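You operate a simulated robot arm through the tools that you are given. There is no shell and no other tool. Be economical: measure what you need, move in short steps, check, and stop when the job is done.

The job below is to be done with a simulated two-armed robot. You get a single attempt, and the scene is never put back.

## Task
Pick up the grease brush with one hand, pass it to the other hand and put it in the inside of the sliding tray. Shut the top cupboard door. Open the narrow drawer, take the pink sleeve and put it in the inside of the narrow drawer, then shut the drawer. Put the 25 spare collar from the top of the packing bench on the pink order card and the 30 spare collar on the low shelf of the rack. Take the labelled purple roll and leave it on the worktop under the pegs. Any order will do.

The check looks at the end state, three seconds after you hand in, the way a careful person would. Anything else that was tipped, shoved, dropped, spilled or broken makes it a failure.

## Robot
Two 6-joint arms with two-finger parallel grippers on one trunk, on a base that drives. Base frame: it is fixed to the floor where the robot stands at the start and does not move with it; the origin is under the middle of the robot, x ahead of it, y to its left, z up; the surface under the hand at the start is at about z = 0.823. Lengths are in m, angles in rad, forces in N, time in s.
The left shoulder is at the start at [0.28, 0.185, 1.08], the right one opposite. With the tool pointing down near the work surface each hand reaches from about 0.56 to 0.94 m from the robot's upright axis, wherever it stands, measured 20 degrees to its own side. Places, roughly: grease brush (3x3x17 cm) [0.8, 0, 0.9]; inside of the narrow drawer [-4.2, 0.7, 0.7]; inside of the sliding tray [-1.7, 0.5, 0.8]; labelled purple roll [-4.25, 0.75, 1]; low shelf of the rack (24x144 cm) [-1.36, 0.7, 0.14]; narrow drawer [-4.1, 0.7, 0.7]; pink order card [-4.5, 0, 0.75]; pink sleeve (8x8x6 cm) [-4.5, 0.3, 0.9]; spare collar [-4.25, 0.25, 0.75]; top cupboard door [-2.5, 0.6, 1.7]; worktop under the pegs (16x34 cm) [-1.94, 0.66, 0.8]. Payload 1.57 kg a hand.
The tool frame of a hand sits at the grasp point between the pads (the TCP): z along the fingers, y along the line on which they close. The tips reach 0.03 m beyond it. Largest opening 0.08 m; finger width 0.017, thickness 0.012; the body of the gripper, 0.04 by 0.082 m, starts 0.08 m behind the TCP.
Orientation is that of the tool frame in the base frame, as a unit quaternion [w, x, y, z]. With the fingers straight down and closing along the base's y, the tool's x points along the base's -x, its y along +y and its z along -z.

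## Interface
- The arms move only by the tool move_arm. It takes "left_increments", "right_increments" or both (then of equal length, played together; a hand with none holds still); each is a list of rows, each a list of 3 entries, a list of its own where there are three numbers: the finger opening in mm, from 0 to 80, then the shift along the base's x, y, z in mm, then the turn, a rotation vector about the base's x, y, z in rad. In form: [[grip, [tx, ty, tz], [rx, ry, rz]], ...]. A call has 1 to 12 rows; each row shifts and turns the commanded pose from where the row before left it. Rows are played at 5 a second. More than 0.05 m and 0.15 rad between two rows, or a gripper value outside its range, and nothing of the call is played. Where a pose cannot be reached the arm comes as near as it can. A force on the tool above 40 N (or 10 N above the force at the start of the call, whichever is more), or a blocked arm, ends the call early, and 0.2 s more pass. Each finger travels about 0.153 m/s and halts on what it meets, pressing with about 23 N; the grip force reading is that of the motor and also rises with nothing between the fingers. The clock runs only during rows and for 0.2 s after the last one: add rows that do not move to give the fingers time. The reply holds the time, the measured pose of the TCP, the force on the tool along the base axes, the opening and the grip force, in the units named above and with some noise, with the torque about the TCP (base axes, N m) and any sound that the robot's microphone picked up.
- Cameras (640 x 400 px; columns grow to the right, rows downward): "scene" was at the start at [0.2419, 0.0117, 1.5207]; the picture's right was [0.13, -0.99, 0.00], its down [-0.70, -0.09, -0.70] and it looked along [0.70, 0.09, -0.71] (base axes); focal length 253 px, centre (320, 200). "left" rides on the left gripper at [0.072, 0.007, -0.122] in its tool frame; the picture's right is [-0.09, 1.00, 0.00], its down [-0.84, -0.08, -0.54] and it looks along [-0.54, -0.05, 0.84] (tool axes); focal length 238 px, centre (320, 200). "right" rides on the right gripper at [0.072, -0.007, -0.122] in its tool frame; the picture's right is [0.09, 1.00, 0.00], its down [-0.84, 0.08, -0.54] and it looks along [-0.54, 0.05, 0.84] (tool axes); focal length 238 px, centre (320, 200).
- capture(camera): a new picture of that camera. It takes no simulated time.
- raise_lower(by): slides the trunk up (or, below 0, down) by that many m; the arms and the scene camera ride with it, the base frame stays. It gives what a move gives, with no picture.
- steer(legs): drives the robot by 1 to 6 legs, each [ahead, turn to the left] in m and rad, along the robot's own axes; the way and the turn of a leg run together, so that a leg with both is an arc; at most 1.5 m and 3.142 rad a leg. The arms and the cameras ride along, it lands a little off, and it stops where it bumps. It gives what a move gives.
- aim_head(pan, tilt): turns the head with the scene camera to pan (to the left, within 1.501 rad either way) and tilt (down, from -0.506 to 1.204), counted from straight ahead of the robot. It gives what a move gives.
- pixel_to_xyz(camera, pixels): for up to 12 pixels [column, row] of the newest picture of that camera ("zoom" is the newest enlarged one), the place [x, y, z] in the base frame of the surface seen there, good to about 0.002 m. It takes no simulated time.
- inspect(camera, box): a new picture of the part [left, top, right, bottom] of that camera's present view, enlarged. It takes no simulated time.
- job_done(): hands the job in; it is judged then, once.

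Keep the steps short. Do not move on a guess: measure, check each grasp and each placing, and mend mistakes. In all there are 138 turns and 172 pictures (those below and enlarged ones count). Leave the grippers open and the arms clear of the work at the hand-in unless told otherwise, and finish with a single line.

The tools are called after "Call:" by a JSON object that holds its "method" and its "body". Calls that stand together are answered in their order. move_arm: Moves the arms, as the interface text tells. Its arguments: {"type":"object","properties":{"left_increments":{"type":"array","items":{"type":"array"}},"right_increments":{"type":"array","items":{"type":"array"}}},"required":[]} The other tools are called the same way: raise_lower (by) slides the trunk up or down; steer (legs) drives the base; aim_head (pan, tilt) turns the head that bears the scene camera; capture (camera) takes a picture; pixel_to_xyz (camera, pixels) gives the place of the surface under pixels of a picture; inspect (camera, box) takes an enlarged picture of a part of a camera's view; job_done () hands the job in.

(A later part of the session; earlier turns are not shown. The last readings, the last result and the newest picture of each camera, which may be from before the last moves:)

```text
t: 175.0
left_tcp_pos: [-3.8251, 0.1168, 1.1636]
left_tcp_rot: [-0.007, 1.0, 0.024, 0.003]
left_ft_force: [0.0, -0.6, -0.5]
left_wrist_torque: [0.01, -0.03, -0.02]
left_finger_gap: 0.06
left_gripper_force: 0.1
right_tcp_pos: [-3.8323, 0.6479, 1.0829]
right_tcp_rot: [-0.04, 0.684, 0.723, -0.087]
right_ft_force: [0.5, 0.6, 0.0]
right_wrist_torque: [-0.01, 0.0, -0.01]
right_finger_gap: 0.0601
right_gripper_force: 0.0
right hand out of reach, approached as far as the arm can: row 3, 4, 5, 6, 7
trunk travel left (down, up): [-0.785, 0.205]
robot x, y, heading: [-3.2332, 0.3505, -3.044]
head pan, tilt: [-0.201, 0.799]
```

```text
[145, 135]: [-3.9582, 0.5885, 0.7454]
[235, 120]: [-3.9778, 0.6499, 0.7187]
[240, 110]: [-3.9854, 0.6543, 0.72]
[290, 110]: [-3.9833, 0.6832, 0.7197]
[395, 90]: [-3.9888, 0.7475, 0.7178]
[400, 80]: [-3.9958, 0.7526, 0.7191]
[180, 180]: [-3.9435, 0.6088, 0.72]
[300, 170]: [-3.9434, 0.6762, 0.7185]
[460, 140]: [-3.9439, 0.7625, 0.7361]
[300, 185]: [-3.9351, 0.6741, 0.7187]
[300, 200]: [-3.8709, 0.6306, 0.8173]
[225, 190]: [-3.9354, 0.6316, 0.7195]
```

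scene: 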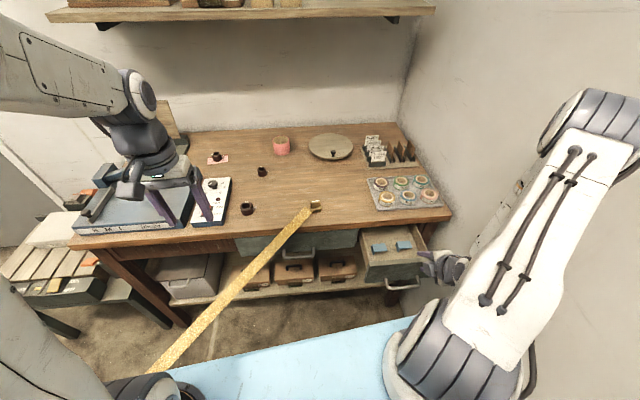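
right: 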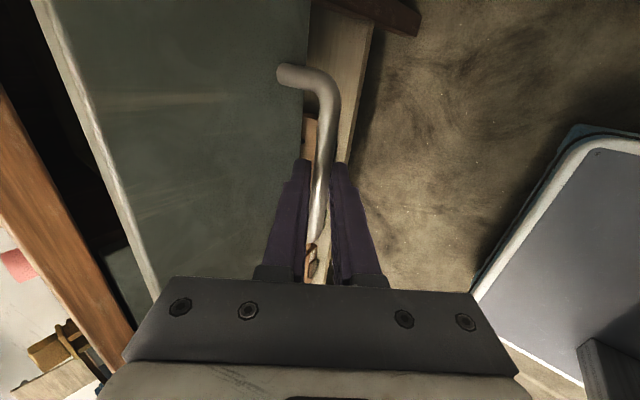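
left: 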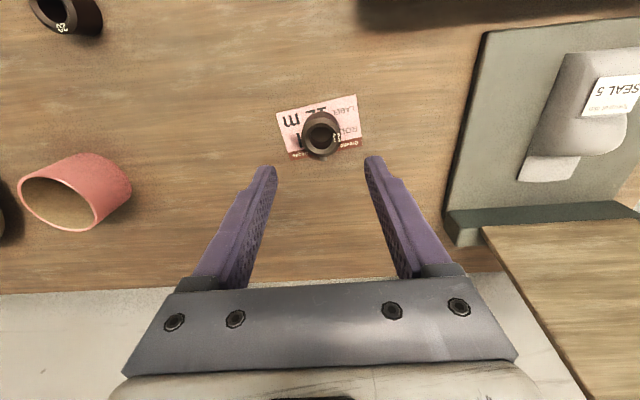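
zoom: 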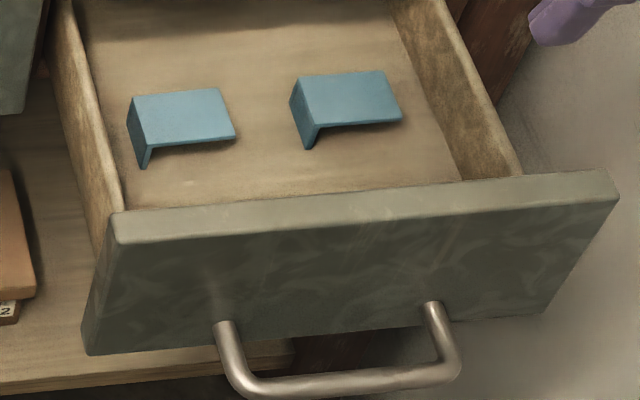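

The strip in front of the blue clips is ~8 cm deep, so the sleeve (~7.5 cm) should fit. First I restore the right hand to its nominal orientation.

Call:
{"method": "move_arm", "body": {"right_increments": [[60, [-19, -10, 15], [0.035, -0.088, -0.1]], [60, [-19, -10, 15], [0.035, -0.088, -0.1]], [60, [0, -12.8, 3.7], [0, 0, -0.137]], [60, [0, -12.8, 3.7], [0, 0, -0.137]], [60, [0, -12.8, 3.7], [0, 0, -0.137]], [60, [0, -12.8, 3.7], [0, 0, -0.137]], [60, [0, -12.8, 3.7], [0, 0, -0.137]], [60, [0, -12.8, 3.7], [0, 0, -0.137]], [60, [0, -12.8, 3.7], [0, 0, -0.137]], [60, [0, -12.8, 3.7], [0, 0, -0.137]], [60, [0, -12.8, 3.7], [0, 0, -0.137]], [60, [0, -12.8, 3.7], [0, 0, -0.137]]]}}

```text
t: 177.6
left_tcp_pos: [-3.8249, 0.1174, 1.163]
left_tcp_rot: [-0.007, 1.0, 0.024, 0.002]
left_ft_force: [-0.2, -0.1, -0.1]
left_wrist_torque: [0.03, 0.03, 0.01]
left_finger_gap: 0.06
left_gripper_force: 0.2
right_tcp_pos: [-3.8314, 0.5539, 0.9968]
right_tcp_rot: [-0.068, 0.983, 0.132, -0.105]
right_ft_force: [0.2, -0.1, 0.1]
right_wrist_torque: [-0.01, 0.02, 0.0]
right_finger_gap: 0.0599
right_gripper_force: 0.1
right hand out of reach, approached as far as the arm can: row 1, 2, 4, 5, 6, 7, 8, 9, 10, 11, 12
trunk travel left (down, up): [-0.785, 0.205]
robot x, y, heading: [-3.2328, 0.348, -3.042]
head pan, tilt: [-0.201, 0.799]
```

The arm is near its inner limit. I move forward first, then straighten.

Call:
{"method": "move_arm", "body": {"right_increments": [[60, [-30, -5, 5], [0, 0, 0]], [60, [-30, -5, 10], [0, 0, 0]], [60, [-25, -5, 10], [0, 0, 0]], [60, [0, -5, 10], [-0.035, -0.075, -0.06]], [60, [0, -5, 15], [-0.035, -0.075, -0.06]], [60, [0, -5, 15], [-0.035, -0.075, -0.06]], [60, [0, -5, 25], [0, 0, 0]], [60, [10, -5, 30], [0, 0, 0]], [60, [10, -5, 30], [0, 0, 0]], [60, [0, 0, 15], [0, 0, 0]]]}}

```text
t: 179.8
left_tcp_pos: [-3.8244, 0.1172, 1.1623]
left_tcp_rot: [-0.006, 1.0, 0.024, 0.002]
left_ft_force: [-0.5, 0.1, -0.9]
left_wrist_torque: [0.01, 0.02, -0.04]
left_finger_gap: 0.06
left_gripper_force: 0.0
right_tcp_pos: [-3.8944, 0.5101, 1.1615]
right_tcp_rot: [-0.01, 0.999, 0.043, 0.007]
right_ft_force: [0.4, -0.1, 0.9]
right_wrist_torque: [0.02, 0.0, 0.02]
right_finger_gap: 0.0599
right_gripper_force: 0.0
trunk travel left (down, up): [-0.785, 0.205]
robot x, y, heading: [-3.2348, 0.3486, -3.044]
head pan, tilt: [-0.201, 0.799]
```

Good. I drive to about (-3.55,0.37), heading turned 0.25 left, so the right hand can reach the sleeve.

Call:
{"method": "steer", "body": {"legs": [[0, -0.16], [0.318, 0], [0, 0.31]]}}

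Call:
{"method": "aim_head", "body": {"pan": 0.0, "tilt": 0.9}}

Call:
{"method": "capture", "body": {"camera": "scene"}}

Call:
{"method": "capture", "body": {"camera": "right"}}

```text
t: 181.1
left_tcp_pos: [-3.8712, 0.2092, 1.1625]
left_tcp_rot: [-0.006, 0.999, -0.052, 0.002]
left_ft_force: [0.6, -0.1, 0.7]
left_wrist_torque: [0.05, 0.04, 0.02]
left_finger_gap: 0.0602
left_gripper_force: 0.1
right_tcp_pos: [-3.8821, 0.6076, 1.1617]
right_tcp_rot: [-0.011, 0.999, -0.032, 0.006]
right_ft_force: [-0.2, 0.5, -0.4]
right_wrist_torque: [0.02, 0.01, -0.01]
right_finger_gap: 0.0602
right_gripper_force: 0.0
trunk travel left (down, up): [-0.785, 0.205]
robot x, y, heading: [-3.248, 0.351, -3.132]
head pan, tilt: [-0.201, 0.799]
stopped in leg 2: the robot was blocked; the commanded pose is now the measured one
```

```text
t: 181.8
left_tcp_pos: [-3.8719, 0.2094, 1.1629]
left_tcp_rot: [-0.005, 0.999, -0.051, 0.003]
left_ft_force: [0.2, -0.2, -0.8]
left_wrist_torque: [-0.02, 0.03, 0.02]
left_finger_gap: 0.0599
left_gripper_force: 0.0
right_tcp_pos: [-3.8826, 0.6072, 1.1612]
right_tcp_rot: [-0.01, 0.999, -0.031, 0.008]
right_ft_force: [-0.3, 0.5, 0.5]
right_wrist_torque: [0.01, 0.03, 0.01]
right_finger_gap: 0.0598
right_gripper_force: 0.0
trunk travel left (down, up): [-0.785, 0.205]
robot x, y, heading: [-3.2513, 0.3508, -3.128]
head pan, tilt: [0.0, 0.901]
```

```text
86 pictures are left
```

scene: 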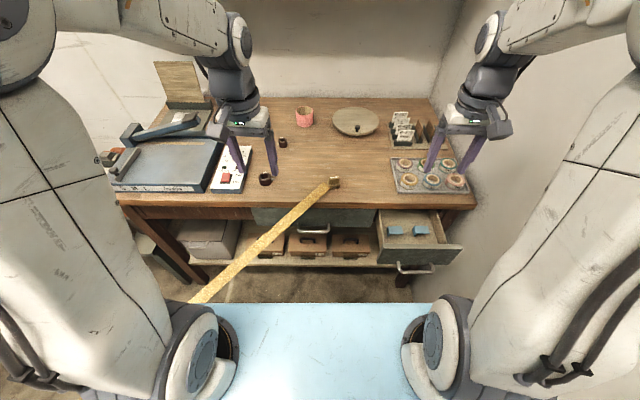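

```text
85 pictures are left
```

right: 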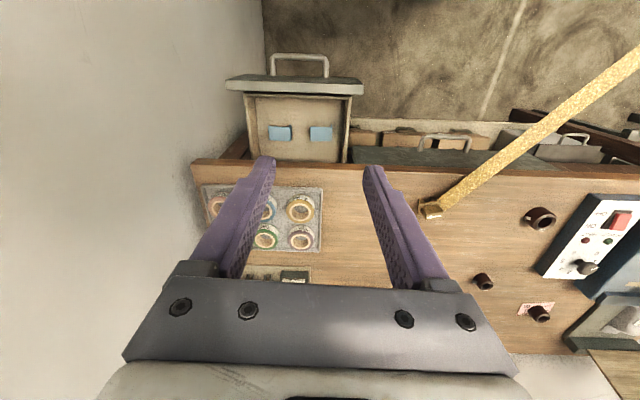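

The drive was blocked almost at once. I look to the right and down to find the contact.

Call:
{"method": "aim_head", "body": {"pan": -1.5, "tilt": 0.7}}

Call:
{"method": "capture", "body": {"camera": "scene"}}

```text
t: 183.4
left_tcp_pos: [-3.8707, 0.2087, 1.1622]
left_tcp_rot: [-0.006, 0.999, -0.052, 0.003]
left_ft_force: [0.7, -0.7, 0.8]
left_wrist_torque: [0.0, 0.02, -0.02]
left_finger_gap: 0.0598
left_gripper_force: 0.1
right_tcp_pos: [-3.8812, 0.6077, 1.1613]
right_tcp_rot: [-0.01, 0.999, -0.032, 0.007]
right_ft_force: [-0.9, 0.0, -0.8]
right_wrist_torque: [0.01, -0.01, -0.01]
right_finger_gap: 0.06
right_gripper_force: 0.0
trunk travel left (down, up): [-0.785, 0.205]
robot x, y, heading: [-3.254, 0.3498, -3.128]
head pan, tilt: [-1.499, 0.7]
```

```text
84 pictures are left
```

scene: 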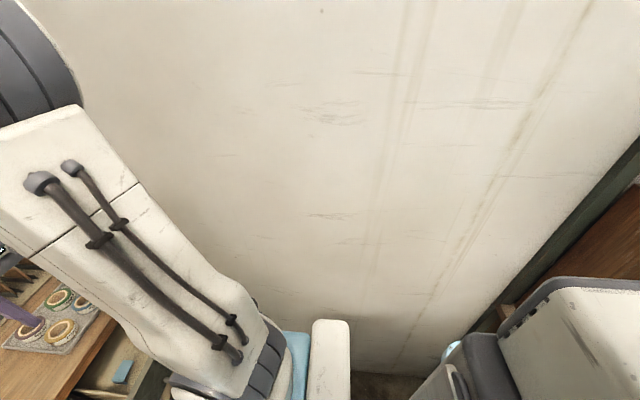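

Call:
{"method": "pixel_to_xyz", "body": {"camera": "scene", "pixels": [[560, 300], [510, 330], [620, 300], [600, 380], [500, 340], [450, 355], [620, 240], [560, 260], [510, 300], [495, 318], [455, 385], [415, 390]]}}

Call:
{"method": "inspect", "body": {"camera": "scene", "box": [400, 240, 640, 400]}}

```text
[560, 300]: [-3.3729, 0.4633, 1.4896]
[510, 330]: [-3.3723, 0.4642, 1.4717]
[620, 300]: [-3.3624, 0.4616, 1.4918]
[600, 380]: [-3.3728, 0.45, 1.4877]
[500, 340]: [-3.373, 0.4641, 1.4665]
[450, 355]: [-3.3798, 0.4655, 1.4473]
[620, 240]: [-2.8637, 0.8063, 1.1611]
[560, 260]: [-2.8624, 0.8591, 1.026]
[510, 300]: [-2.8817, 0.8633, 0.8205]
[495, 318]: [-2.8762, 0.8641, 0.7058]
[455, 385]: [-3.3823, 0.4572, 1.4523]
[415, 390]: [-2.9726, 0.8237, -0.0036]
```

```text
2.50 times, centred on (520, 320) of scene
```

zoom: 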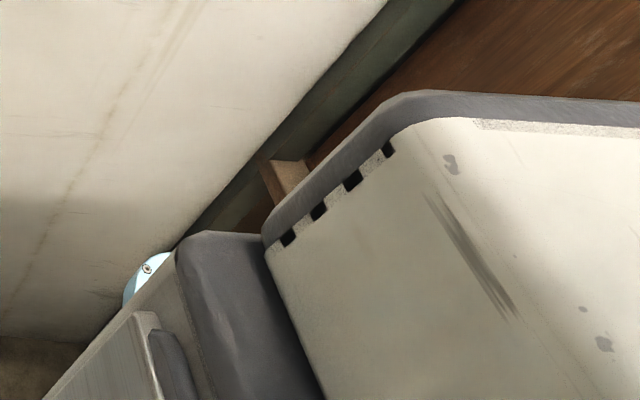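

The base rear (≈0.35 m back, x≈-2.9) is against the cabinet's end frame at x≈-2.88, so turning was blocked. I drive forward first.

Call:
{"method": "steer", "body": {"legs": [[0.1, 0]]}}

```text
t: 184.6
left_tcp_pos: [-3.9722, 0.209, 1.1624]
left_tcp_rot: [-0.006, 0.999, -0.051, 0.003]
left_ft_force: [0.3, -0.6, 0.5]
left_wrist_torque: [-0.02, 0.03, -0.02]
left_finger_gap: 0.0599
left_gripper_force: 0.1
right_tcp_pos: [-3.982, 0.6071, 1.162]
right_tcp_rot: [-0.01, 0.999, -0.032, 0.006]
right_ft_force: [-0.1, -0.6, -0.5]
right_wrist_torque: [0.01, 0.06, 0.01]
right_finger_gap: 0.06
right_gripper_force: 0.0
trunk travel left (down, up): [-0.785, 0.205]
robot x, y, heading: [-3.3516, 0.346, -3.134]
head pan, tilt: [-1.499, 0.7]
```

Call:
{"method": "steer", "body": {"legs": [[0, -0.13], [0.2, 0], [0, 0.37]]}}

Call:
{"method": "aim_head", "body": {"pan": -0.1, "tilt": 0.9}}

Call:
{"method": "capture", "body": {"camera": "scene"}}

Call:
{"method": "capture", "body": {"camera": "right"}}

```text
t: 187.9
left_tcp_pos: [-4.1196, 0.0889, 1.1625]
left_tcp_rot: [-0.007, 0.998, 0.07, 0.003]
left_ft_force: [0.3, -0.1, 0.1]
left_wrist_torque: [-0.02, -0.03, 0.0]
left_finger_gap: 0.0601
left_gripper_force: 0.1
right_tcp_pos: [-4.2243, 0.4736, 1.1616]
right_tcp_rot: [-0.01, 0.996, 0.088, 0.006]
right_ft_force: [-0.6, 0.0, 0.0]
right_wrist_torque: [-0.05, -0.01, -0.02]
right_finger_gap: 0.0602
right_gripper_force: 0.1
trunk travel left (down, up): [-0.785, 0.205]
robot x, y, heading: [-3.5527, 0.374, -2.89]
head pan, tilt: [-1.499, 0.7]
```

```text
t: 189.4
left_tcp_pos: [-4.1211, 0.0886, 1.1635]
left_tcp_rot: [-0.007, 0.998, 0.069, 0.001]
left_ft_force: [0.0, -0.4, 0.7]
left_wrist_torque: [0.0, 0.03, -0.01]
left_finger_gap: 0.0599
left_gripper_force: 0.0
right_tcp_pos: [-4.2256, 0.4719, 1.1616]
right_tcp_rot: [-0.011, 0.996, 0.089, 0.006]
right_ft_force: [0.2, -0.3, -1.0]
right_wrist_torque: [0.0, 0.0, 0.01]
right_finger_gap: 0.0601
right_gripper_force: 0.1
trunk travel left (down, up): [-0.785, 0.205]
robot x, y, heading: [-3.5535, 0.3723, -2.888]
head pan, tilt: [-0.099, 0.901]
```

```text
82 pictures are left
```

scene: 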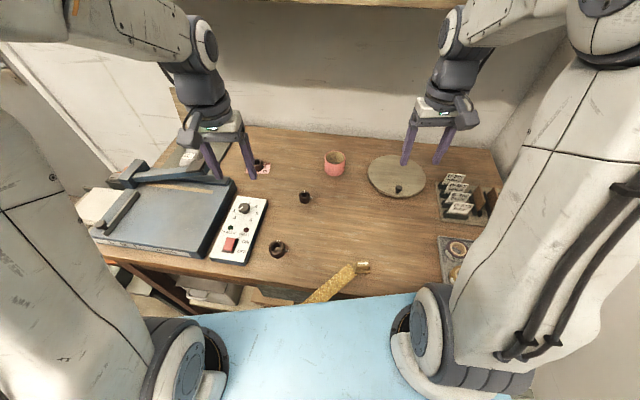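

```text
81 pictures are left
```

right: 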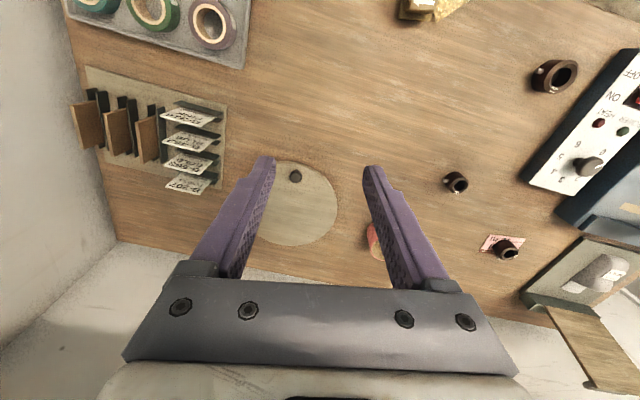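

Measuring the sleeve rim in the scene view.

Call:
{"method": "inspect", "body": {"camera": "scene", "box": [310, 140, 360, 185]}}

Call:
{"method": "pixel_to_xyz", "body": {"camera": "scene", "pixels": [[324.5, 157], [345, 157], [335, 164], [335, 150.5], [335, 176], [335, 170]]}}

```text
8.89 times, centred on (335, 162) of scene
```

zoom: 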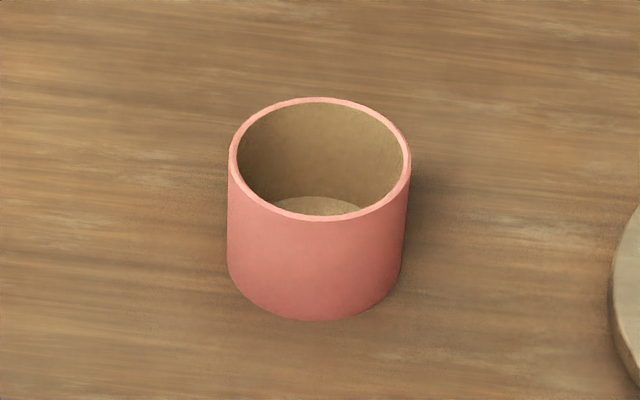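

```text
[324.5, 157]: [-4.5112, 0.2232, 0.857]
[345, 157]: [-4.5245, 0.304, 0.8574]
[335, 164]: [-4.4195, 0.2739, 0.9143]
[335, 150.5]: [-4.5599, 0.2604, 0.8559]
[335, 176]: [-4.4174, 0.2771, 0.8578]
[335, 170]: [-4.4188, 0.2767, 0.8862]
```

Call:
{"method": "pixel_to_xyz", "body": {"camera": "zoom", "pixels": [[234, 160], [407, 160], [320, 216], [320, 101], [320, 225], [320, 310], [236, 190], [403, 190]]}}

```text
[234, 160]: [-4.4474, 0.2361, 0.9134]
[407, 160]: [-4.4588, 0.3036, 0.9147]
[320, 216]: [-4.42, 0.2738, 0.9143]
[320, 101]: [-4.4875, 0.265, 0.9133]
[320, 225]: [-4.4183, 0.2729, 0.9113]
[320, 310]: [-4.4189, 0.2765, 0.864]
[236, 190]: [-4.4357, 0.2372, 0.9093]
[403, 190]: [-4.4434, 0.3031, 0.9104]
```

Sleeve: diameter 7.0 cm, centre (-4.4535,0.270), top z 0.914. An outside grasp at 80 mm opening works. I inch the base 5 cm forward for reach, then move the right hand above the sleeve.

Call:
{"method": "steer", "body": {"legs": [[0.05, 0]]}}

Call:
{"method": "move_arm", "body": {"right_increments": [[80, [-30, -32, 0], [0, 0, 0]], [80, [-30, -32, 0], [0, 0, 0]], [80, [-30, -32, -10], [0, 0, 0]], [80, [-30, -32, -20], [0, 0, 0]], [80, [-30, -32, -20], [0, 0, 0]], [80, [-27, -29, -20], [0, 0, 0]], [80, [0, 0, -40], [0, 0, 0]], [80, [0, 0, 0], [0, 0, 0]]]}}

Call:
{"method": "capture", "body": {"camera": "right"}}

```text
t: 190.4
left_tcp_pos: [-4.1681, 0.0754, 1.1621]
left_tcp_rot: [-0.006, 0.998, 0.068, 0.002]
left_ft_force: [0.9, -0.7, -0.1]
left_wrist_torque: [-0.05, 0.02, 0.01]
left_finger_gap: 0.0597
left_gripper_force: 0.0
right_tcp_pos: [-4.2737, 0.4595, 1.1618]
right_tcp_rot: [-0.011, 0.996, 0.09, 0.005]
right_ft_force: [0.7, 0.2, -0.5]
right_wrist_torque: [0.0, 0.0, 0.0]
right_finger_gap: 0.0597
right_gripper_force: 0.1
trunk travel left (down, up): [-0.785, 0.205]
robot x, y, heading: [-3.6023, 0.3561, -2.885]
head pan, tilt: [-0.099, 0.901]
```

```text
t: 192.2
left_tcp_pos: [-4.1553, 0.0779, 1.1737]
left_tcp_rot: [-0.005, 0.998, 0.068, -0.007]
left_ft_force: [3.7, 1.1, 3.3]
left_wrist_torque: [-0.11, 0.3, -0.01]
left_finger_gap: 0.0601
left_gripper_force: 0.0
right_tcp_pos: [-4.4417, 0.2703, 1.0707]
right_tcp_rot: [-0.009, 0.996, 0.089, -0.007]
right_ft_force: [3.2, -0.1, 5.9]
right_wrist_torque: [-0.01, 0.24, 0.02]
right_finger_gap: 0.0798
right_gripper_force: 0.1
trunk travel left (down, up): [-0.785, 0.205]
robot x, y, heading: [-3.6035, 0.3573, -2.881]
head pan, tilt: [-0.099, 0.901]
```

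```text
79 pictures are left
```

right: 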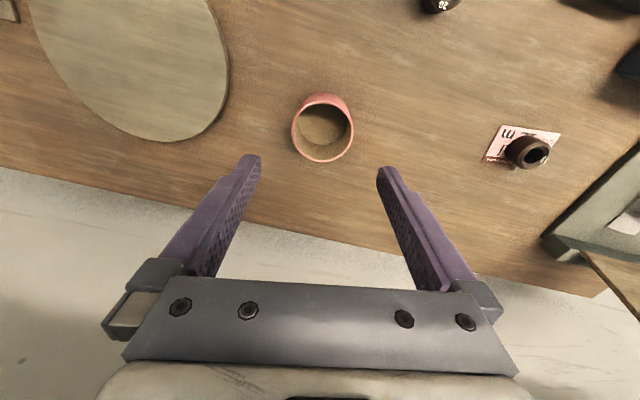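

Both hands feel a small force and the left one was nudged 13 mm, so the arms are touching each other. I check the scene.

Call:
{"method": "capture", "body": {"camera": "scene"}}

```text
78 pictures are left
```

scene: 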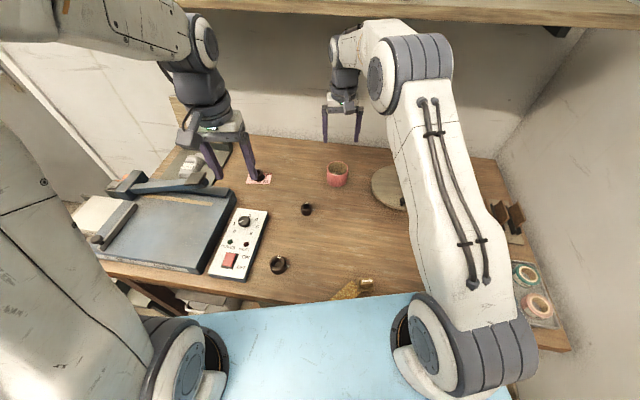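

The arms are clear of each other, but the whole robot seems pitched slightly back, so something is pressing. I measure the shelf edge and the wrist and elbow positions.

Call:
{"method": "pixel_to_xyz", "body": {"camera": "scene", "pixels": [[250, 15], [250, 24], [500, 12], [340, 40], [350, 75], [380, 30], [420, 45], [385, 85], [440, 200], [500, 230], [490, 290], [345, 95]]}}

Call:
{"method": "inspect", "body": {"camera": "scene", "box": [280, 0, 480, 150]}}

```text
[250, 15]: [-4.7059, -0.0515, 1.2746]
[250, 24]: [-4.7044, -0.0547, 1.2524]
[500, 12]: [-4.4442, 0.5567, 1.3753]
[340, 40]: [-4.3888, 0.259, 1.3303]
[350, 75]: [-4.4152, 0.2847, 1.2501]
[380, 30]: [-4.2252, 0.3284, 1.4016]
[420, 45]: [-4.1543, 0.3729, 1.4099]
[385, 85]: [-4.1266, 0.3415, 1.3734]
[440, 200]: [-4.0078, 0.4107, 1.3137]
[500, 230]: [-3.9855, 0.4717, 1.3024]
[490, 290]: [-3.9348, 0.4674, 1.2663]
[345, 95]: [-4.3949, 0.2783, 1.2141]
```

```text
2.67 times, centred on (380, 75) of scene
```

zoom: 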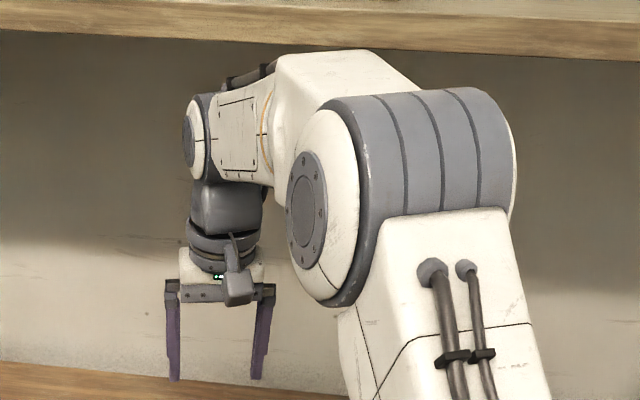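

The shelf's front edge is at x≈-4.444, z≈1.375, and the right wrist top is brushing it. I back out (+x), go lower, then slide in under the shelf.

Call:
{"method": "move_arm", "body": {"right_increments": [[80, [20, 0, 0], [0, 0, 0]], [80, [40, 0, 0], [0, 0, 0]], [80, [40, 0, -10], [0, 0, 0]], [80, [0, 0, -35], [0, 0, 0]], [80, [0, 0, -30], [0, 0, 0]], [80, [0, 0, 0], [0, 0, 0]]]}}

Call:
{"method": "aim_head", "body": {"pan": -0.1, "tilt": 0.4}}

Call:
{"method": "capture", "body": {"camera": "scene"}}

```text
t: 193.6
left_tcp_pos: [-4.1696, 0.0747, 1.1623]
left_tcp_rot: [-0.007, 0.998, 0.069, 0.002]
left_ft_force: [-0.2, 0.6, 0.8]
left_wrist_torque: [-0.01, 0.03, 0.0]
left_finger_gap: 0.0601
left_gripper_force: 0.1
right_tcp_pos: [-4.3527, 0.2704, 0.9777]
right_tcp_rot: [-0.012, 0.996, 0.088, 0.005]
right_ft_force: [0.6, 0.3, 0.3]
right_wrist_torque: [0.0, -0.02, 0.01]
right_finger_gap: 0.08
right_gripper_force: 0.1
trunk travel left (down, up): [-0.785, 0.205]
robot x, y, heading: [-3.6022, 0.3566, -2.891]
head pan, tilt: [-0.099, 0.901]
```

```text
t: 194.5
left_tcp_pos: [-4.1695, 0.0747, 1.1625]
left_tcp_rot: [-0.007, 0.998, 0.068, 0.003]
left_ft_force: [0.8, -0.8, -0.5]
left_wrist_torque: [0.0, 0.04, -0.01]
left_finger_gap: 0.0599
left_gripper_force: 0.1
right_tcp_pos: [-4.3529, 0.2698, 0.9774]
right_tcp_rot: [-0.011, 0.996, 0.089, 0.007]
right_ft_force: [-0.4, 0.2, 0.1]
right_wrist_torque: [-0.01, -0.01, 0.01]
right_finger_gap: 0.0801
right_gripper_force: 0.0
trunk travel left (down, up): [-0.785, 0.205]
robot x, y, heading: [-3.6003, 0.3581, -2.884]
head pan, tilt: [-0.099, 0.4]
```

```text
76 pictures are left
```

scene: 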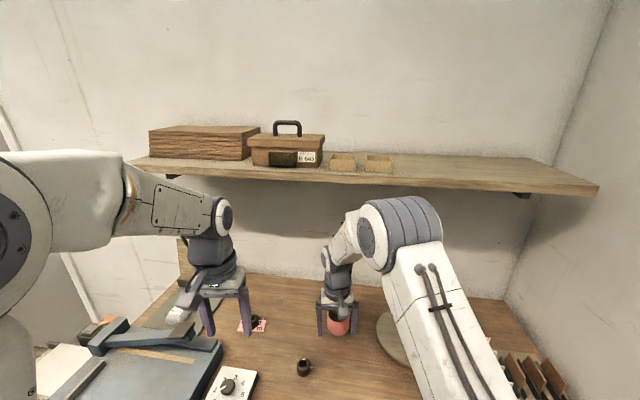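

The shelf and its items are undisturbed. I move forward under the shelf over the sleeve.

Call:
{"method": "move_arm", "body": {"right_increments": [[80, [-40, 0, 0], [0, 0, 0]], [80, [-40, 0, 0], [0, 0, 0]], [80, [-20, 0, 0], [0, 0, 0]], [80, [0, 0, 0], [0, 0, 0]]]}}

Call:
{"method": "capture", "body": {"camera": "right"}}

```text
t: 195.5
left_tcp_pos: [-4.1704, 0.0751, 1.1616]
left_tcp_rot: [-0.006, 0.998, 0.07, 0.001]
left_ft_force: [0.2, -1.0, -0.1]
left_wrist_torque: [-0.02, -0.01, 0.0]
left_finger_gap: 0.06
left_gripper_force: 0.1
right_tcp_pos: [-4.4513, 0.2725, 0.9771]
right_tcp_rot: [-0.01, 0.996, 0.089, 0.006]
right_ft_force: [0.6, 0.9, -0.7]
right_wrist_torque: [0.01, -0.02, 0.0]
right_finger_gap: 0.08
right_gripper_force: 0.0
trunk travel left (down, up): [-0.785, 0.205]
robot x, y, heading: [-3.6018, 0.3576, -2.887]
head pan, tilt: [-0.099, 0.4]
```

```text
75 pictures are left
```

right: 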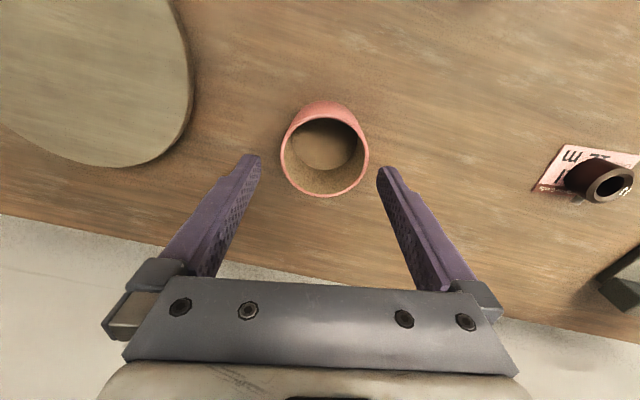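

Call:
{"method": "pixel_to_xyz", "body": {"camera": "right", "pixels": [[283, 152], [367, 152], [325, 194], [322, 117], [289, 175], [362, 172]]}}

```text
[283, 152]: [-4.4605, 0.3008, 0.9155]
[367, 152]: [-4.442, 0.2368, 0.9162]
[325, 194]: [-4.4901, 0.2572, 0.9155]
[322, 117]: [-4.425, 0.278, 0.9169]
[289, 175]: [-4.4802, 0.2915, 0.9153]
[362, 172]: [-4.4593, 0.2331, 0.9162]
```

Centre ≈ (-4.454,0.268). I correct by 3–4 mm, lower to z 0.90 and close.

Call:
{"method": "move_arm", "body": {"right_increments": [[80, [-3, -4, 0], [0, 0, 0]], [80, [0, 0, -25], [0, 0, 0]], [80, [0, 0, -25], [0, 0, 0]], [80, [0, 0, -26], [0, 0, 0]], [80, [0, 0, 0], [0, 0, 0]], [68, [0, 0, 0], [0, 0, 0]], [60, [0, 0, 0], [0, 0, 0]], [60, [0, 0, 0], [0, 0, 0]]]}}

Call:
{"method": "capture", "body": {"camera": "right"}}

```text
t: 197.3
left_tcp_pos: [-4.1708, 0.0755, 1.1622]
left_tcp_rot: [-0.006, 0.998, 0.069, 0.002]
left_ft_force: [-0.1, 0.2, 0.3]
left_wrist_torque: [0.0, -0.04, -0.02]
left_finger_gap: 0.0599
left_gripper_force: 0.0
right_tcp_pos: [-4.4552, 0.2665, 0.9013]
right_tcp_rot: [-0.011, 0.996, 0.089, 0.006]
right_ft_force: [0.3, -0.3, 0.9]
right_wrist_torque: [0.02, -0.02, 0.01]
right_finger_gap: 0.0715
right_gripper_force: 23.3
trunk travel left (down, up): [-0.785, 0.205]
robot x, y, heading: [-3.6039, 0.3619, -2.883]
head pan, tilt: [-0.099, 0.4]
```

```text
74 pictures are left
```

right: 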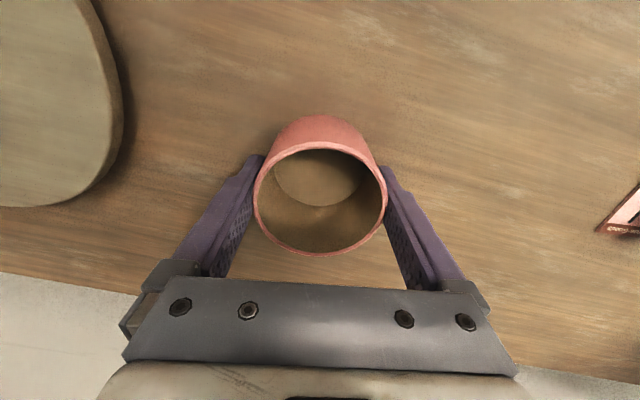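

Gripped (71.5 mm). I lift modestly below the shelf, then draw back toward the robot and rise.

Call:
{"method": "move_arm", "body": {"right_increments": [[60, [0, 0, 20], [0, 0, 0]], [60, [0, 0, 35], [0, 0, 0]], [60, [0, 0, 30], [0, 0, 0]], [60, [40, 10, 0], [0, 0, 0]], [60, [40, 20, 0], [0, 0, 0]], [60, [40, 20, 10], [0, 0, 0]], [60, [30, 30, 20], [0, 0, 0]], [60, [20, 30, 30], [0, 0, 0]], [60, [20, 30, 30], [0, 0, 0]], [60, [0, 30, 30], [0, 0, 0]]]}}

Call:
{"method": "capture", "body": {"camera": "right"}}

```text
t: 199.5
left_tcp_pos: [-4.1693, 0.0754, 1.163]
left_tcp_rot: [-0.006, 0.998, 0.07, 0.003]
left_ft_force: [-0.2, -0.5, 0.2]
left_wrist_torque: [0.0, 0.0, -0.01]
left_finger_gap: 0.0601
left_gripper_force: 0.2
right_tcp_pos: [-4.2641, 0.4371, 1.1062]
right_tcp_rot: [-0.011, 0.996, 0.09, 0.005]
right_ft_force: [0.2, 0.5, 0.3]
right_wrist_torque: [0.0, 0.01, 0.02]
right_finger_gap: 0.0717
right_gripper_force: 22.6
trunk travel left (down, up): [-0.785, 0.205]
robot x, y, heading: [-3.6008, 0.358, -2.887]
head pan, tilt: [-0.099, 0.4]
```

```text
73 pictures are left
```

right: 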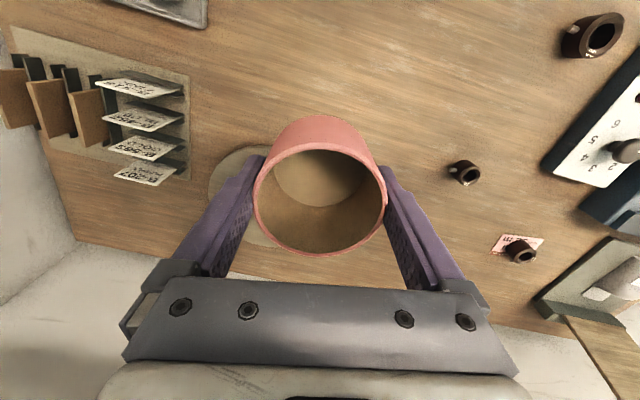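

I turn back to face the bench squarely and reverse to x≈-3.30.

Call:
{"method": "steer", "body": {"legs": [[0, -0.255], [-0.3, 0]]}}

Call:
{"method": "aim_head", "body": {"pan": -0.3, "tilt": 0.9}}

Call:
{"method": "capture", "body": {"camera": "scene"}}

```text
t: 202.4
left_tcp_pos: [-3.9207, 0.2275, 1.1632]
left_tcp_rot: [-0.006, 0.998, -0.058, 0.002]
left_ft_force: [0.1, -0.7, 0.1]
left_wrist_torque: [-0.01, 0.01, 0.01]
left_finger_gap: 0.0601
left_gripper_force: 0.0
right_tcp_pos: [-3.9221, 0.6024, 1.1068]
right_tcp_rot: [-0.01, 0.999, -0.039, 0.008]
right_ft_force: [0.6, -0.4, 0.2]
right_wrist_torque: [-0.02, 0.01, -0.01]
right_finger_gap: 0.0714
right_gripper_force: 23.1
trunk travel left (down, up): [-0.785, 0.205]
robot x, y, heading: [-3.2999, 0.3613, -3.144]
head pan, tilt: [-0.099, 0.4]
```

```text
t: 203.3
left_tcp_pos: [-3.9207, 0.228, 1.1622]
left_tcp_rot: [-0.006, 0.998, -0.058, 0.003]
left_ft_force: [-0.3, 0.1, 1.0]
left_wrist_torque: [-0.01, 0.0, -0.04]
left_finger_gap: 0.06
left_gripper_force: 0.0
right_tcp_pos: [-3.9209, 0.602, 1.1072]
right_tcp_rot: [-0.01, 0.999, -0.039, 0.007]
right_ft_force: [0.1, 0.2, -0.3]
right_wrist_torque: [-0.01, 0.03, -0.03]
right_finger_gap: 0.0715
right_gripper_force: 22.6
trunk travel left (down, up): [-0.785, 0.205]
robot x, y, heading: [-3.2983, 0.3569, -3.143]
head pan, tilt: [-0.3, 0.901]
```

```text
72 pictures are left
```

scene: 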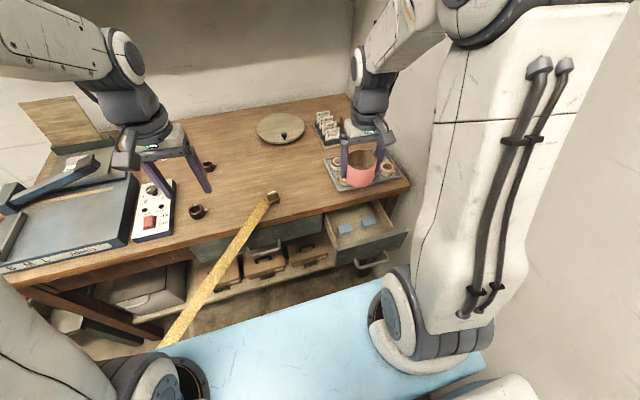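

Call:
{"method": "inspect", "body": {"camera": "scene", "box": [315, 195, 415, 270]}}

Call:
{"method": "pixel_to_xyz", "body": {"camera": "zoom", "pixels": [[200, 215], [250, 215], [330, 200], [390, 180], [180, 250], [280, 240], [300, 260], [420, 230], [270, 270], [450, 200], [130, 250], [290, 225]]}}

```text
5.33 times, centred on (365, 232) of scene
```

zoom: 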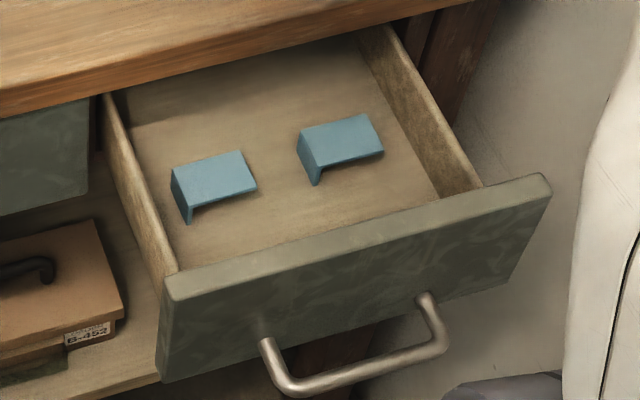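

```text
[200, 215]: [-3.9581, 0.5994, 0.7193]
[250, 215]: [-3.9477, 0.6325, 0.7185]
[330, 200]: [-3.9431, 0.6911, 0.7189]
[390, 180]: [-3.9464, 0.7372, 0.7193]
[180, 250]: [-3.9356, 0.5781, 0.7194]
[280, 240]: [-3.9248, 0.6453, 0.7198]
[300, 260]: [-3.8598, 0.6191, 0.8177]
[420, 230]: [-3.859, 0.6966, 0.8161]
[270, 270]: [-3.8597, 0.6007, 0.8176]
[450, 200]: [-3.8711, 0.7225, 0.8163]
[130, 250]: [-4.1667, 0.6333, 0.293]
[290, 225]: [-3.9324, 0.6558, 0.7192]
```

Target centre (-3.9145,0.665), floor 0.719. I move above it and lower partway to check.

Call:
{"method": "move_arm", "body": {"right_increments": [[60, [3, 32, 0], [0, 0, 0.039]], [60, [3, 31, 0], [0, 0, 0.039]], [60, [0, 0, -40], [0, 0, 0]], [60, [0, 0, -45], [0, 0, 0]], [60, [0, 0, -45], [0, 0, 0]], [60, [0, 0, -45], [0, 0, 0]], [60, [0, 0, 0], [0, 0, 0]]]}}

Call:
{"method": "capture", "body": {"camera": "right"}}

Call:
{"method": "inspect", "body": {"camera": "scene", "box": [305, 165, 425, 265]}}

```text
t: 204.9
left_tcp_pos: [-3.9217, 0.228, 1.1632]
left_tcp_rot: [-0.005, 0.998, -0.059, 0.003]
left_ft_force: [0.8, 0.4, 0.1]
left_wrist_torque: [0.02, 0.0, 0.0]
left_finger_gap: 0.0598
left_gripper_force: 0.0
right_tcp_pos: [-3.9158, 0.6652, 0.9303]
right_tcp_rot: [-0.01, 1.0, 0.001, 0.007]
right_ft_force: [0.2, 1.0, -0.3]
right_wrist_torque: [-0.01, -0.05, -0.04]
right_finger_gap: 0.0717
right_gripper_force: 23.0
trunk travel left (down, up): [-0.785, 0.205]
robot x, y, heading: [-3.2997, 0.3579, -3.141]
head pan, tilt: [-0.3, 0.901]
```

```text
70 pictures are left
```

right: 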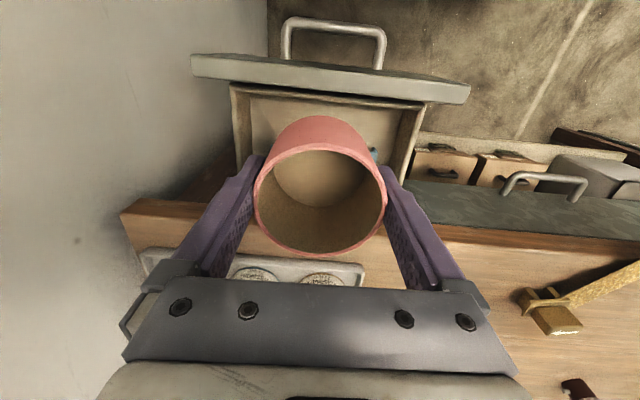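

```text
4.00 times, centred on (365, 215) of scene
```

zoom: 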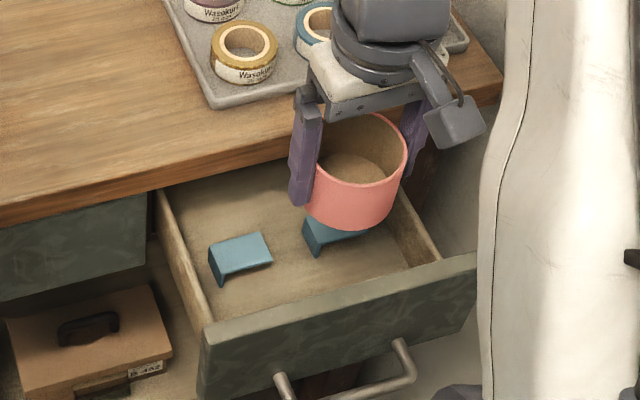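

Call:
{"method": "pixel_to_xyz", "body": {"camera": "right", "pixels": [[270, 88], [270, 96], [270, 104], [270, 115], [400, 98], [400, 106], [400, 115], [240, 120], [415, 130], [374, 155]]}}

Call:
{"method": "inspect", "body": {"camera": "right", "box": [180, 40, 480, 200]}}

```text
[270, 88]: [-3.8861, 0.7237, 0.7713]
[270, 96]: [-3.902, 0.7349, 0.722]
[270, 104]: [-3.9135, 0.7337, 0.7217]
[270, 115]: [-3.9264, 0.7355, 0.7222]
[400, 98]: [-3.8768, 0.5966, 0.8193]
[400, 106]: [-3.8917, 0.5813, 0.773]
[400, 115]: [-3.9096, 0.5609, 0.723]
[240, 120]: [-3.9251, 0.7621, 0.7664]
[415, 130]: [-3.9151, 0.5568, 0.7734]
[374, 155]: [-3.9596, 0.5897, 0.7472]
```

```text
2.13 times, centred on (330, 120) of right
```

zoom: 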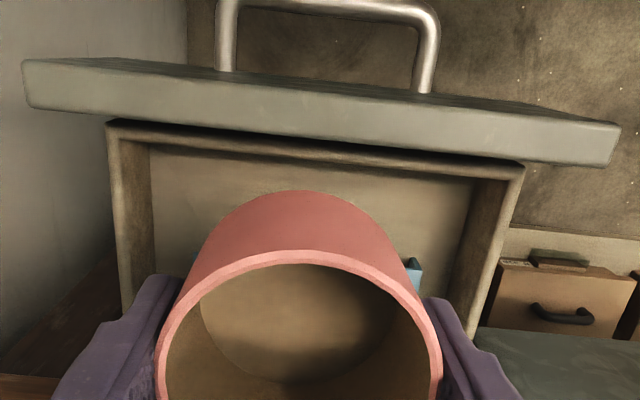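

There's an inner front wall at x≈-3.895, so the free strip is only ~6 cm: too small for the sleeve. I want the drawer open further. With the sleeve held above the clips but below the front panel's top edge, I nudge the front panel outward and watch the force.

Call:
{"method": "move_arm", "body": {"right_increments": [[60, [0, 0, -40], [0, 0, 0]], [60, [0, 0, -40], [0, 0, 0]], [60, [0, 0, -27], [0, 0, 0]], [60, [4, 0, 0], [0, 0, 0]], [60, [5, 0, 0], [0, 0, 0]], [60, [5, 0, 0], [0, 0, 0]], [60, [5, 0, 0], [0, 0, 0]], [60, [0, 0, 0], [0, 0, 0]]]}}

Call:
{"method": "inspect", "body": {"camera": "scene", "box": [305, 165, 425, 265]}}

```text
t: 206.7
left_tcp_pos: [-3.9208, 0.2277, 1.1622]
left_tcp_rot: [-0.006, 0.998, -0.058, 0.003]
left_ft_force: [0.0, -0.8, 0.8]
left_wrist_torque: [-0.02, 0.01, 0.02]
left_finger_gap: 0.06
left_gripper_force: 0.1
right_tcp_pos: [-3.8973, 0.6648, 0.8248]
right_tcp_rot: [-0.01, 1.0, 0.001, 0.007]
right_ft_force: [-1.0, -0.1, 0.1]
right_wrist_torque: [0.0, 0.04, 0.01]
right_finger_gap: 0.0716
right_gripper_force: 22.5
trunk travel left (down, up): [-0.785, 0.205]
robot x, y, heading: [-3.2984, 0.3593, -3.143]
head pan, tilt: [-0.3, 0.901]
```

```text
4.00 times, centred on (365, 215) of scene
```

zoom: 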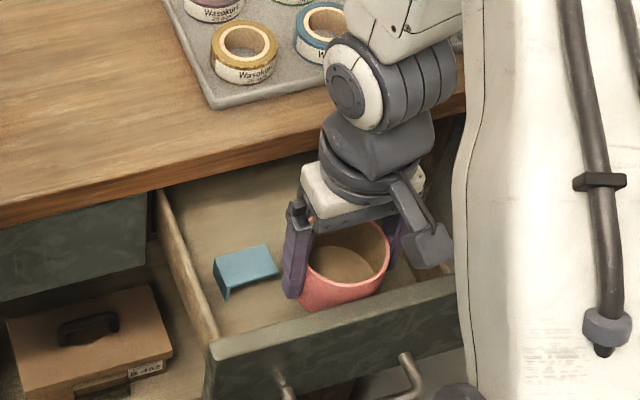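

The drawer moves easily with ~1 N. I continue nudging it open.

Call:
{"method": "move_arm", "body": {"right_increments": [[60, [8, 0, 0], [0, 0, 0]], [60, [8, 0, 0], [0, 0, 0]], [60, [8, 0, 0], [0, 0, 0]], [60, [8, 0, 0], [0, 0, 0]], [60, [8, 0, 0], [0, 0, 0]], [60, [8, 0, 0], [0, 0, 0]], [60, [8, 0, 0], [0, 0, 0]], [60, [8, 0, 0], [0, 0, 0]], [60, [0, 0, 0], [0, 0, 0]]]}}

Call:
{"method": "capture", "body": {"camera": "right"}}

Call:
{"method": "inspect", "body": {"camera": "scene", "box": [305, 165, 425, 265]}}

```text
t: 208.7
left_tcp_pos: [-3.9204, 0.2273, 1.1626]
left_tcp_rot: [-0.006, 0.998, -0.058, 0.003]
left_ft_force: [-0.6, -0.3, 0.5]
left_wrist_torque: [-0.01, 0.01, 0.02]
left_finger_gap: 0.0598
left_gripper_force: 0.1
right_tcp_pos: [-3.8635, 0.6671, 0.8246]
right_tcp_rot: [-0.011, 1.0, 0.0, 0.007]
right_ft_force: [0.2, 0.1, -0.4]
right_wrist_torque: [0.01, -0.01, 0.02]
right_finger_gap: 0.0714
right_gripper_force: 23.4
right hand out of reach, approached as far as the arm can: row 2, 3, 4, 5, 6, 7
trunk travel left (down, up): [-0.785, 0.205]
robot x, y, heading: [-3.2964, 0.3601, -3.14]
head pan, tilt: [-0.3, 0.901]
```

```text
66 pictures are left
```

right: 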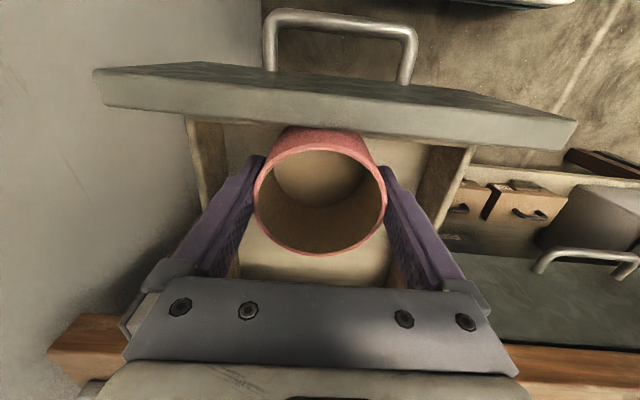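

```text
4.00 times, centred on (365, 215) of scene
```

zoom: 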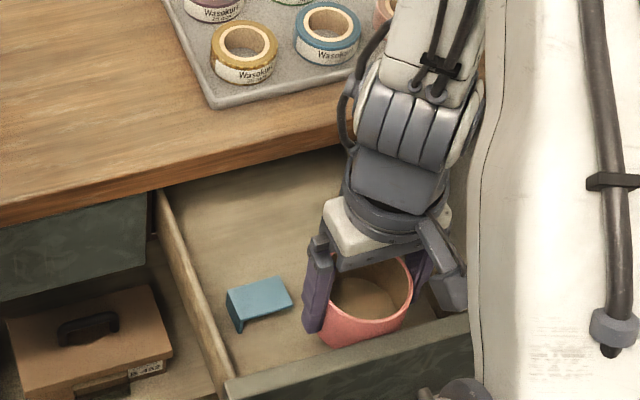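

The drawer opened ~5 cm more and the floor behind the clips is clear. The arm is at its inner limit, so I reverse the base 4 cm to open it a bit more.

Call:
{"method": "steer", "body": {"legs": [[-0.04, 0]]}}

Call:
{"method": "inspect", "body": {"camera": "scene", "box": [305, 165, 425, 265]}}

```text
t: 209.6
left_tcp_pos: [-3.8798, 0.2273, 1.163]
left_tcp_rot: [-0.006, 0.998, -0.059, 0.004]
left_ft_force: [-0.5, -0.1, -0.1]
left_wrist_torque: [0.0, -0.02, 0.0]
left_finger_gap: 0.0599
left_gripper_force: 0.1
right_tcp_pos: [-3.8214, 0.6675, 0.8247]
right_tcp_rot: [-0.01, 1.0, 0.0, 0.007]
right_ft_force: [-0.2, -0.6, -0.7]
right_wrist_torque: [-0.01, -0.02, 0.01]
right_finger_gap: 0.0716
right_gripper_force: 23.4
trunk travel left (down, up): [-0.785, 0.205]
robot x, y, heading: [-3.2605, 0.359, -3.14]
head pan, tilt: [-0.3, 0.901]
```

```text
4.00 times, centred on (365, 215) of scene
```

zoom: 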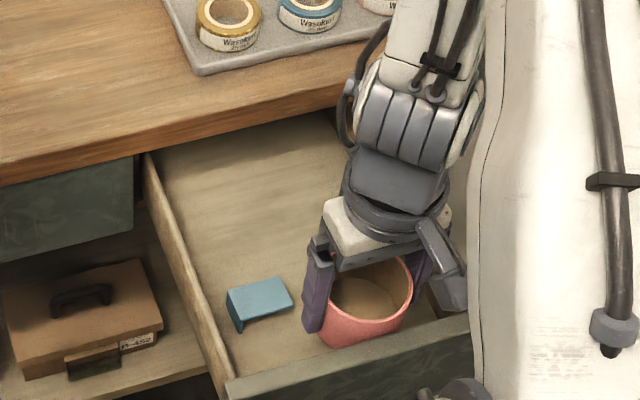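

Call:
{"method": "pixel_to_xyz", "body": {"camera": "zoom", "pixels": [[278, 278], [230, 292], [288, 303], [240, 318], [250, 220], [300, 200], [160, 180], [330, 170], [200, 160]]}}

```text
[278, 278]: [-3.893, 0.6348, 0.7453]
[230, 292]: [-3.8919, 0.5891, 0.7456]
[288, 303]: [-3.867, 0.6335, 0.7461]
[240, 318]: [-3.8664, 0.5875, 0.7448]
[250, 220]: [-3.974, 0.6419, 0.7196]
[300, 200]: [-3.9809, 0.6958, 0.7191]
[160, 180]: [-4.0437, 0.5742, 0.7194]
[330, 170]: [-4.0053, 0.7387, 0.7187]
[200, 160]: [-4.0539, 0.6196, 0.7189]
```

Clips end at x -3.893. I'll put the sleeve at centre x≈-3.945, between the clips and the bench edge: up slightly, back over the clips, then down.

Call:
{"method": "move_arm", "body": {"right_increments": [[60, [-5, 0, 15], [0, 0, 0]], [60, [-40, 0, 0], [0, 0, 0]], [60, [-40, 0, 0], [0, 0, 0]], [60, [-39, -2, 0], [0, 0, 0]], [60, [0, 0, -25], [0, 0, 0]], [60, [0, 0, -25], [0, 0, 0]], [60, [0, 0, -18], [0, 0, 0]], [60, [0, 0, 0], [0, 0, 0]]]}}

Call:
{"method": "capture", "body": {"camera": "right"}}

Call:
{"method": "inspect", "body": {"camera": "scene", "box": [305, 165, 425, 265]}}

```text
t: 211.4
left_tcp_pos: [-3.8791, 0.2273, 1.1638]
left_tcp_rot: [-0.006, 0.998, -0.059, 0.003]
left_ft_force: [0.3, 0.1, -0.3]
left_wrist_torque: [0.01, 0.02, 0.01]
left_finger_gap: 0.06
left_gripper_force: 0.2
right_tcp_pos: [-3.9316, 0.6704, 0.7706]
right_tcp_rot: [-0.01, 1.0, 0.001, 0.006]
right_ft_force: [0.2, 0.8, -1.1]
right_wrist_torque: [-0.05, 0.01, -0.01]
right_finger_gap: 0.0715
right_gripper_force: 23.2
right hand out of reach, approached as far as the arm can: row 2, 3
trunk travel left (down, up): [-0.785, 0.205]
robot x, y, heading: [-3.2605, 0.36, -3.139]
head pan, tilt: [-0.3, 0.901]
```

```text
63 pictures are left
```

right: 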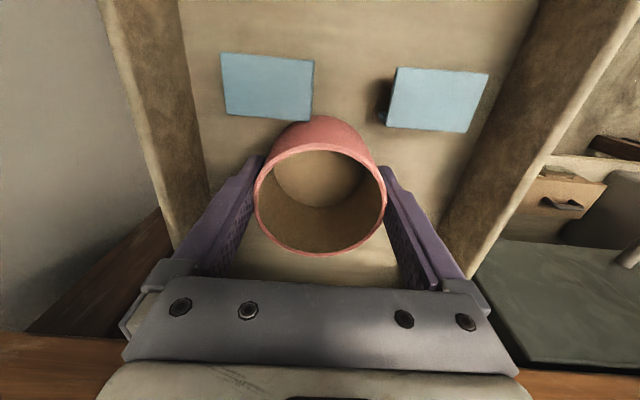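

```text
4.00 times, centred on (365, 215) of scene
```

zoom: 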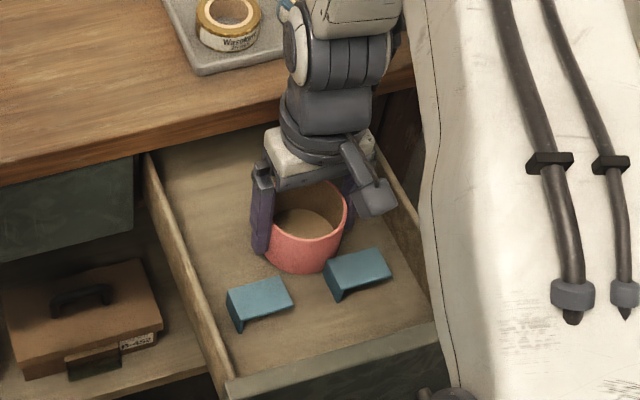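

The sleeve is just behind the clips. I shift 12 mm further back, lower the last 6 mm, and release.

Call:
{"method": "move_arm", "body": {"right_increments": [[60, [-12, -2, 0], [0, 0, 0]], [60, [0, 0, -5], [0, 0, 0]], [60, [0, 0, -2], [0, 0, 0]], [74, [0, 0, 0], [0, 0, 0]], [80, [0, 0, 0], [0, 0, 0]], [80, [0, 0, 0], [0, 0, 0]], [80, [0, 0, 20], [0, 0, 0]], [80, [0, 0, 35], [0, 0, 0]], [80, [0, 0, 45], [0, 0, 0]], [80, [0, 0, 45], [0, 0, 0]], [80, [0, 0, 45], [0, 0, 0]]]}}

Call:
{"method": "capture", "body": {"camera": "right"}}

Call:
{"method": "inspect", "body": {"camera": "scene", "box": [305, 165, 425, 265]}}

```text
t: 213.8
left_tcp_pos: [-3.8788, 0.2264, 1.1626]
left_tcp_rot: [-0.006, 0.998, -0.058, 0.003]
left_ft_force: [0.1, 1.1, 0.1]
left_wrist_torque: [-0.02, -0.05, -0.05]
left_finger_gap: 0.0599
left_gripper_force: 0.1
right_tcp_pos: [-3.9449, 0.6681, 0.9554]
right_tcp_rot: [-0.009, 1.0, 0.0, 0.008]
right_ft_force: [0.0, -1.1, 0.2]
right_wrist_torque: [0.04, -0.02, -0.03]
right_finger_gap: 0.0802
right_gripper_force: 0.0
trunk travel left (down, up): [-0.785, 0.205]
robot x, y, heading: [-3.2608, 0.358, -3.141]
head pan, tilt: [-0.3, 0.901]
```

```text
61 pictures are left
```

right: 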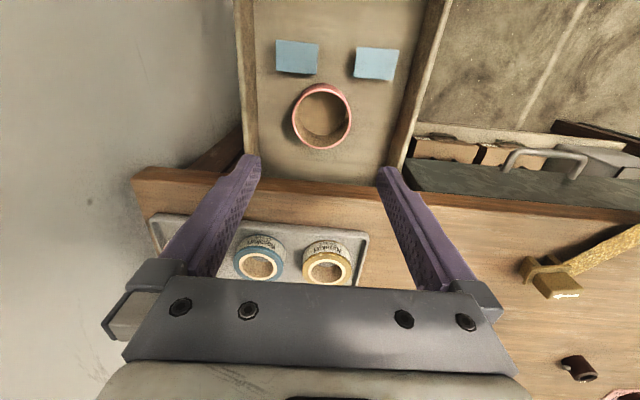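

```text
4.00 times, centred on (365, 215) of scene
```

zoom: 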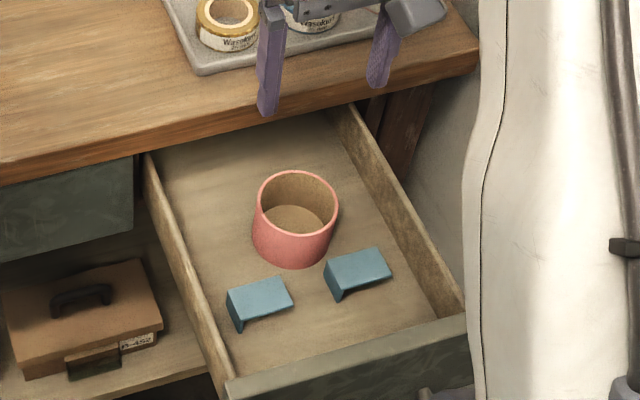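

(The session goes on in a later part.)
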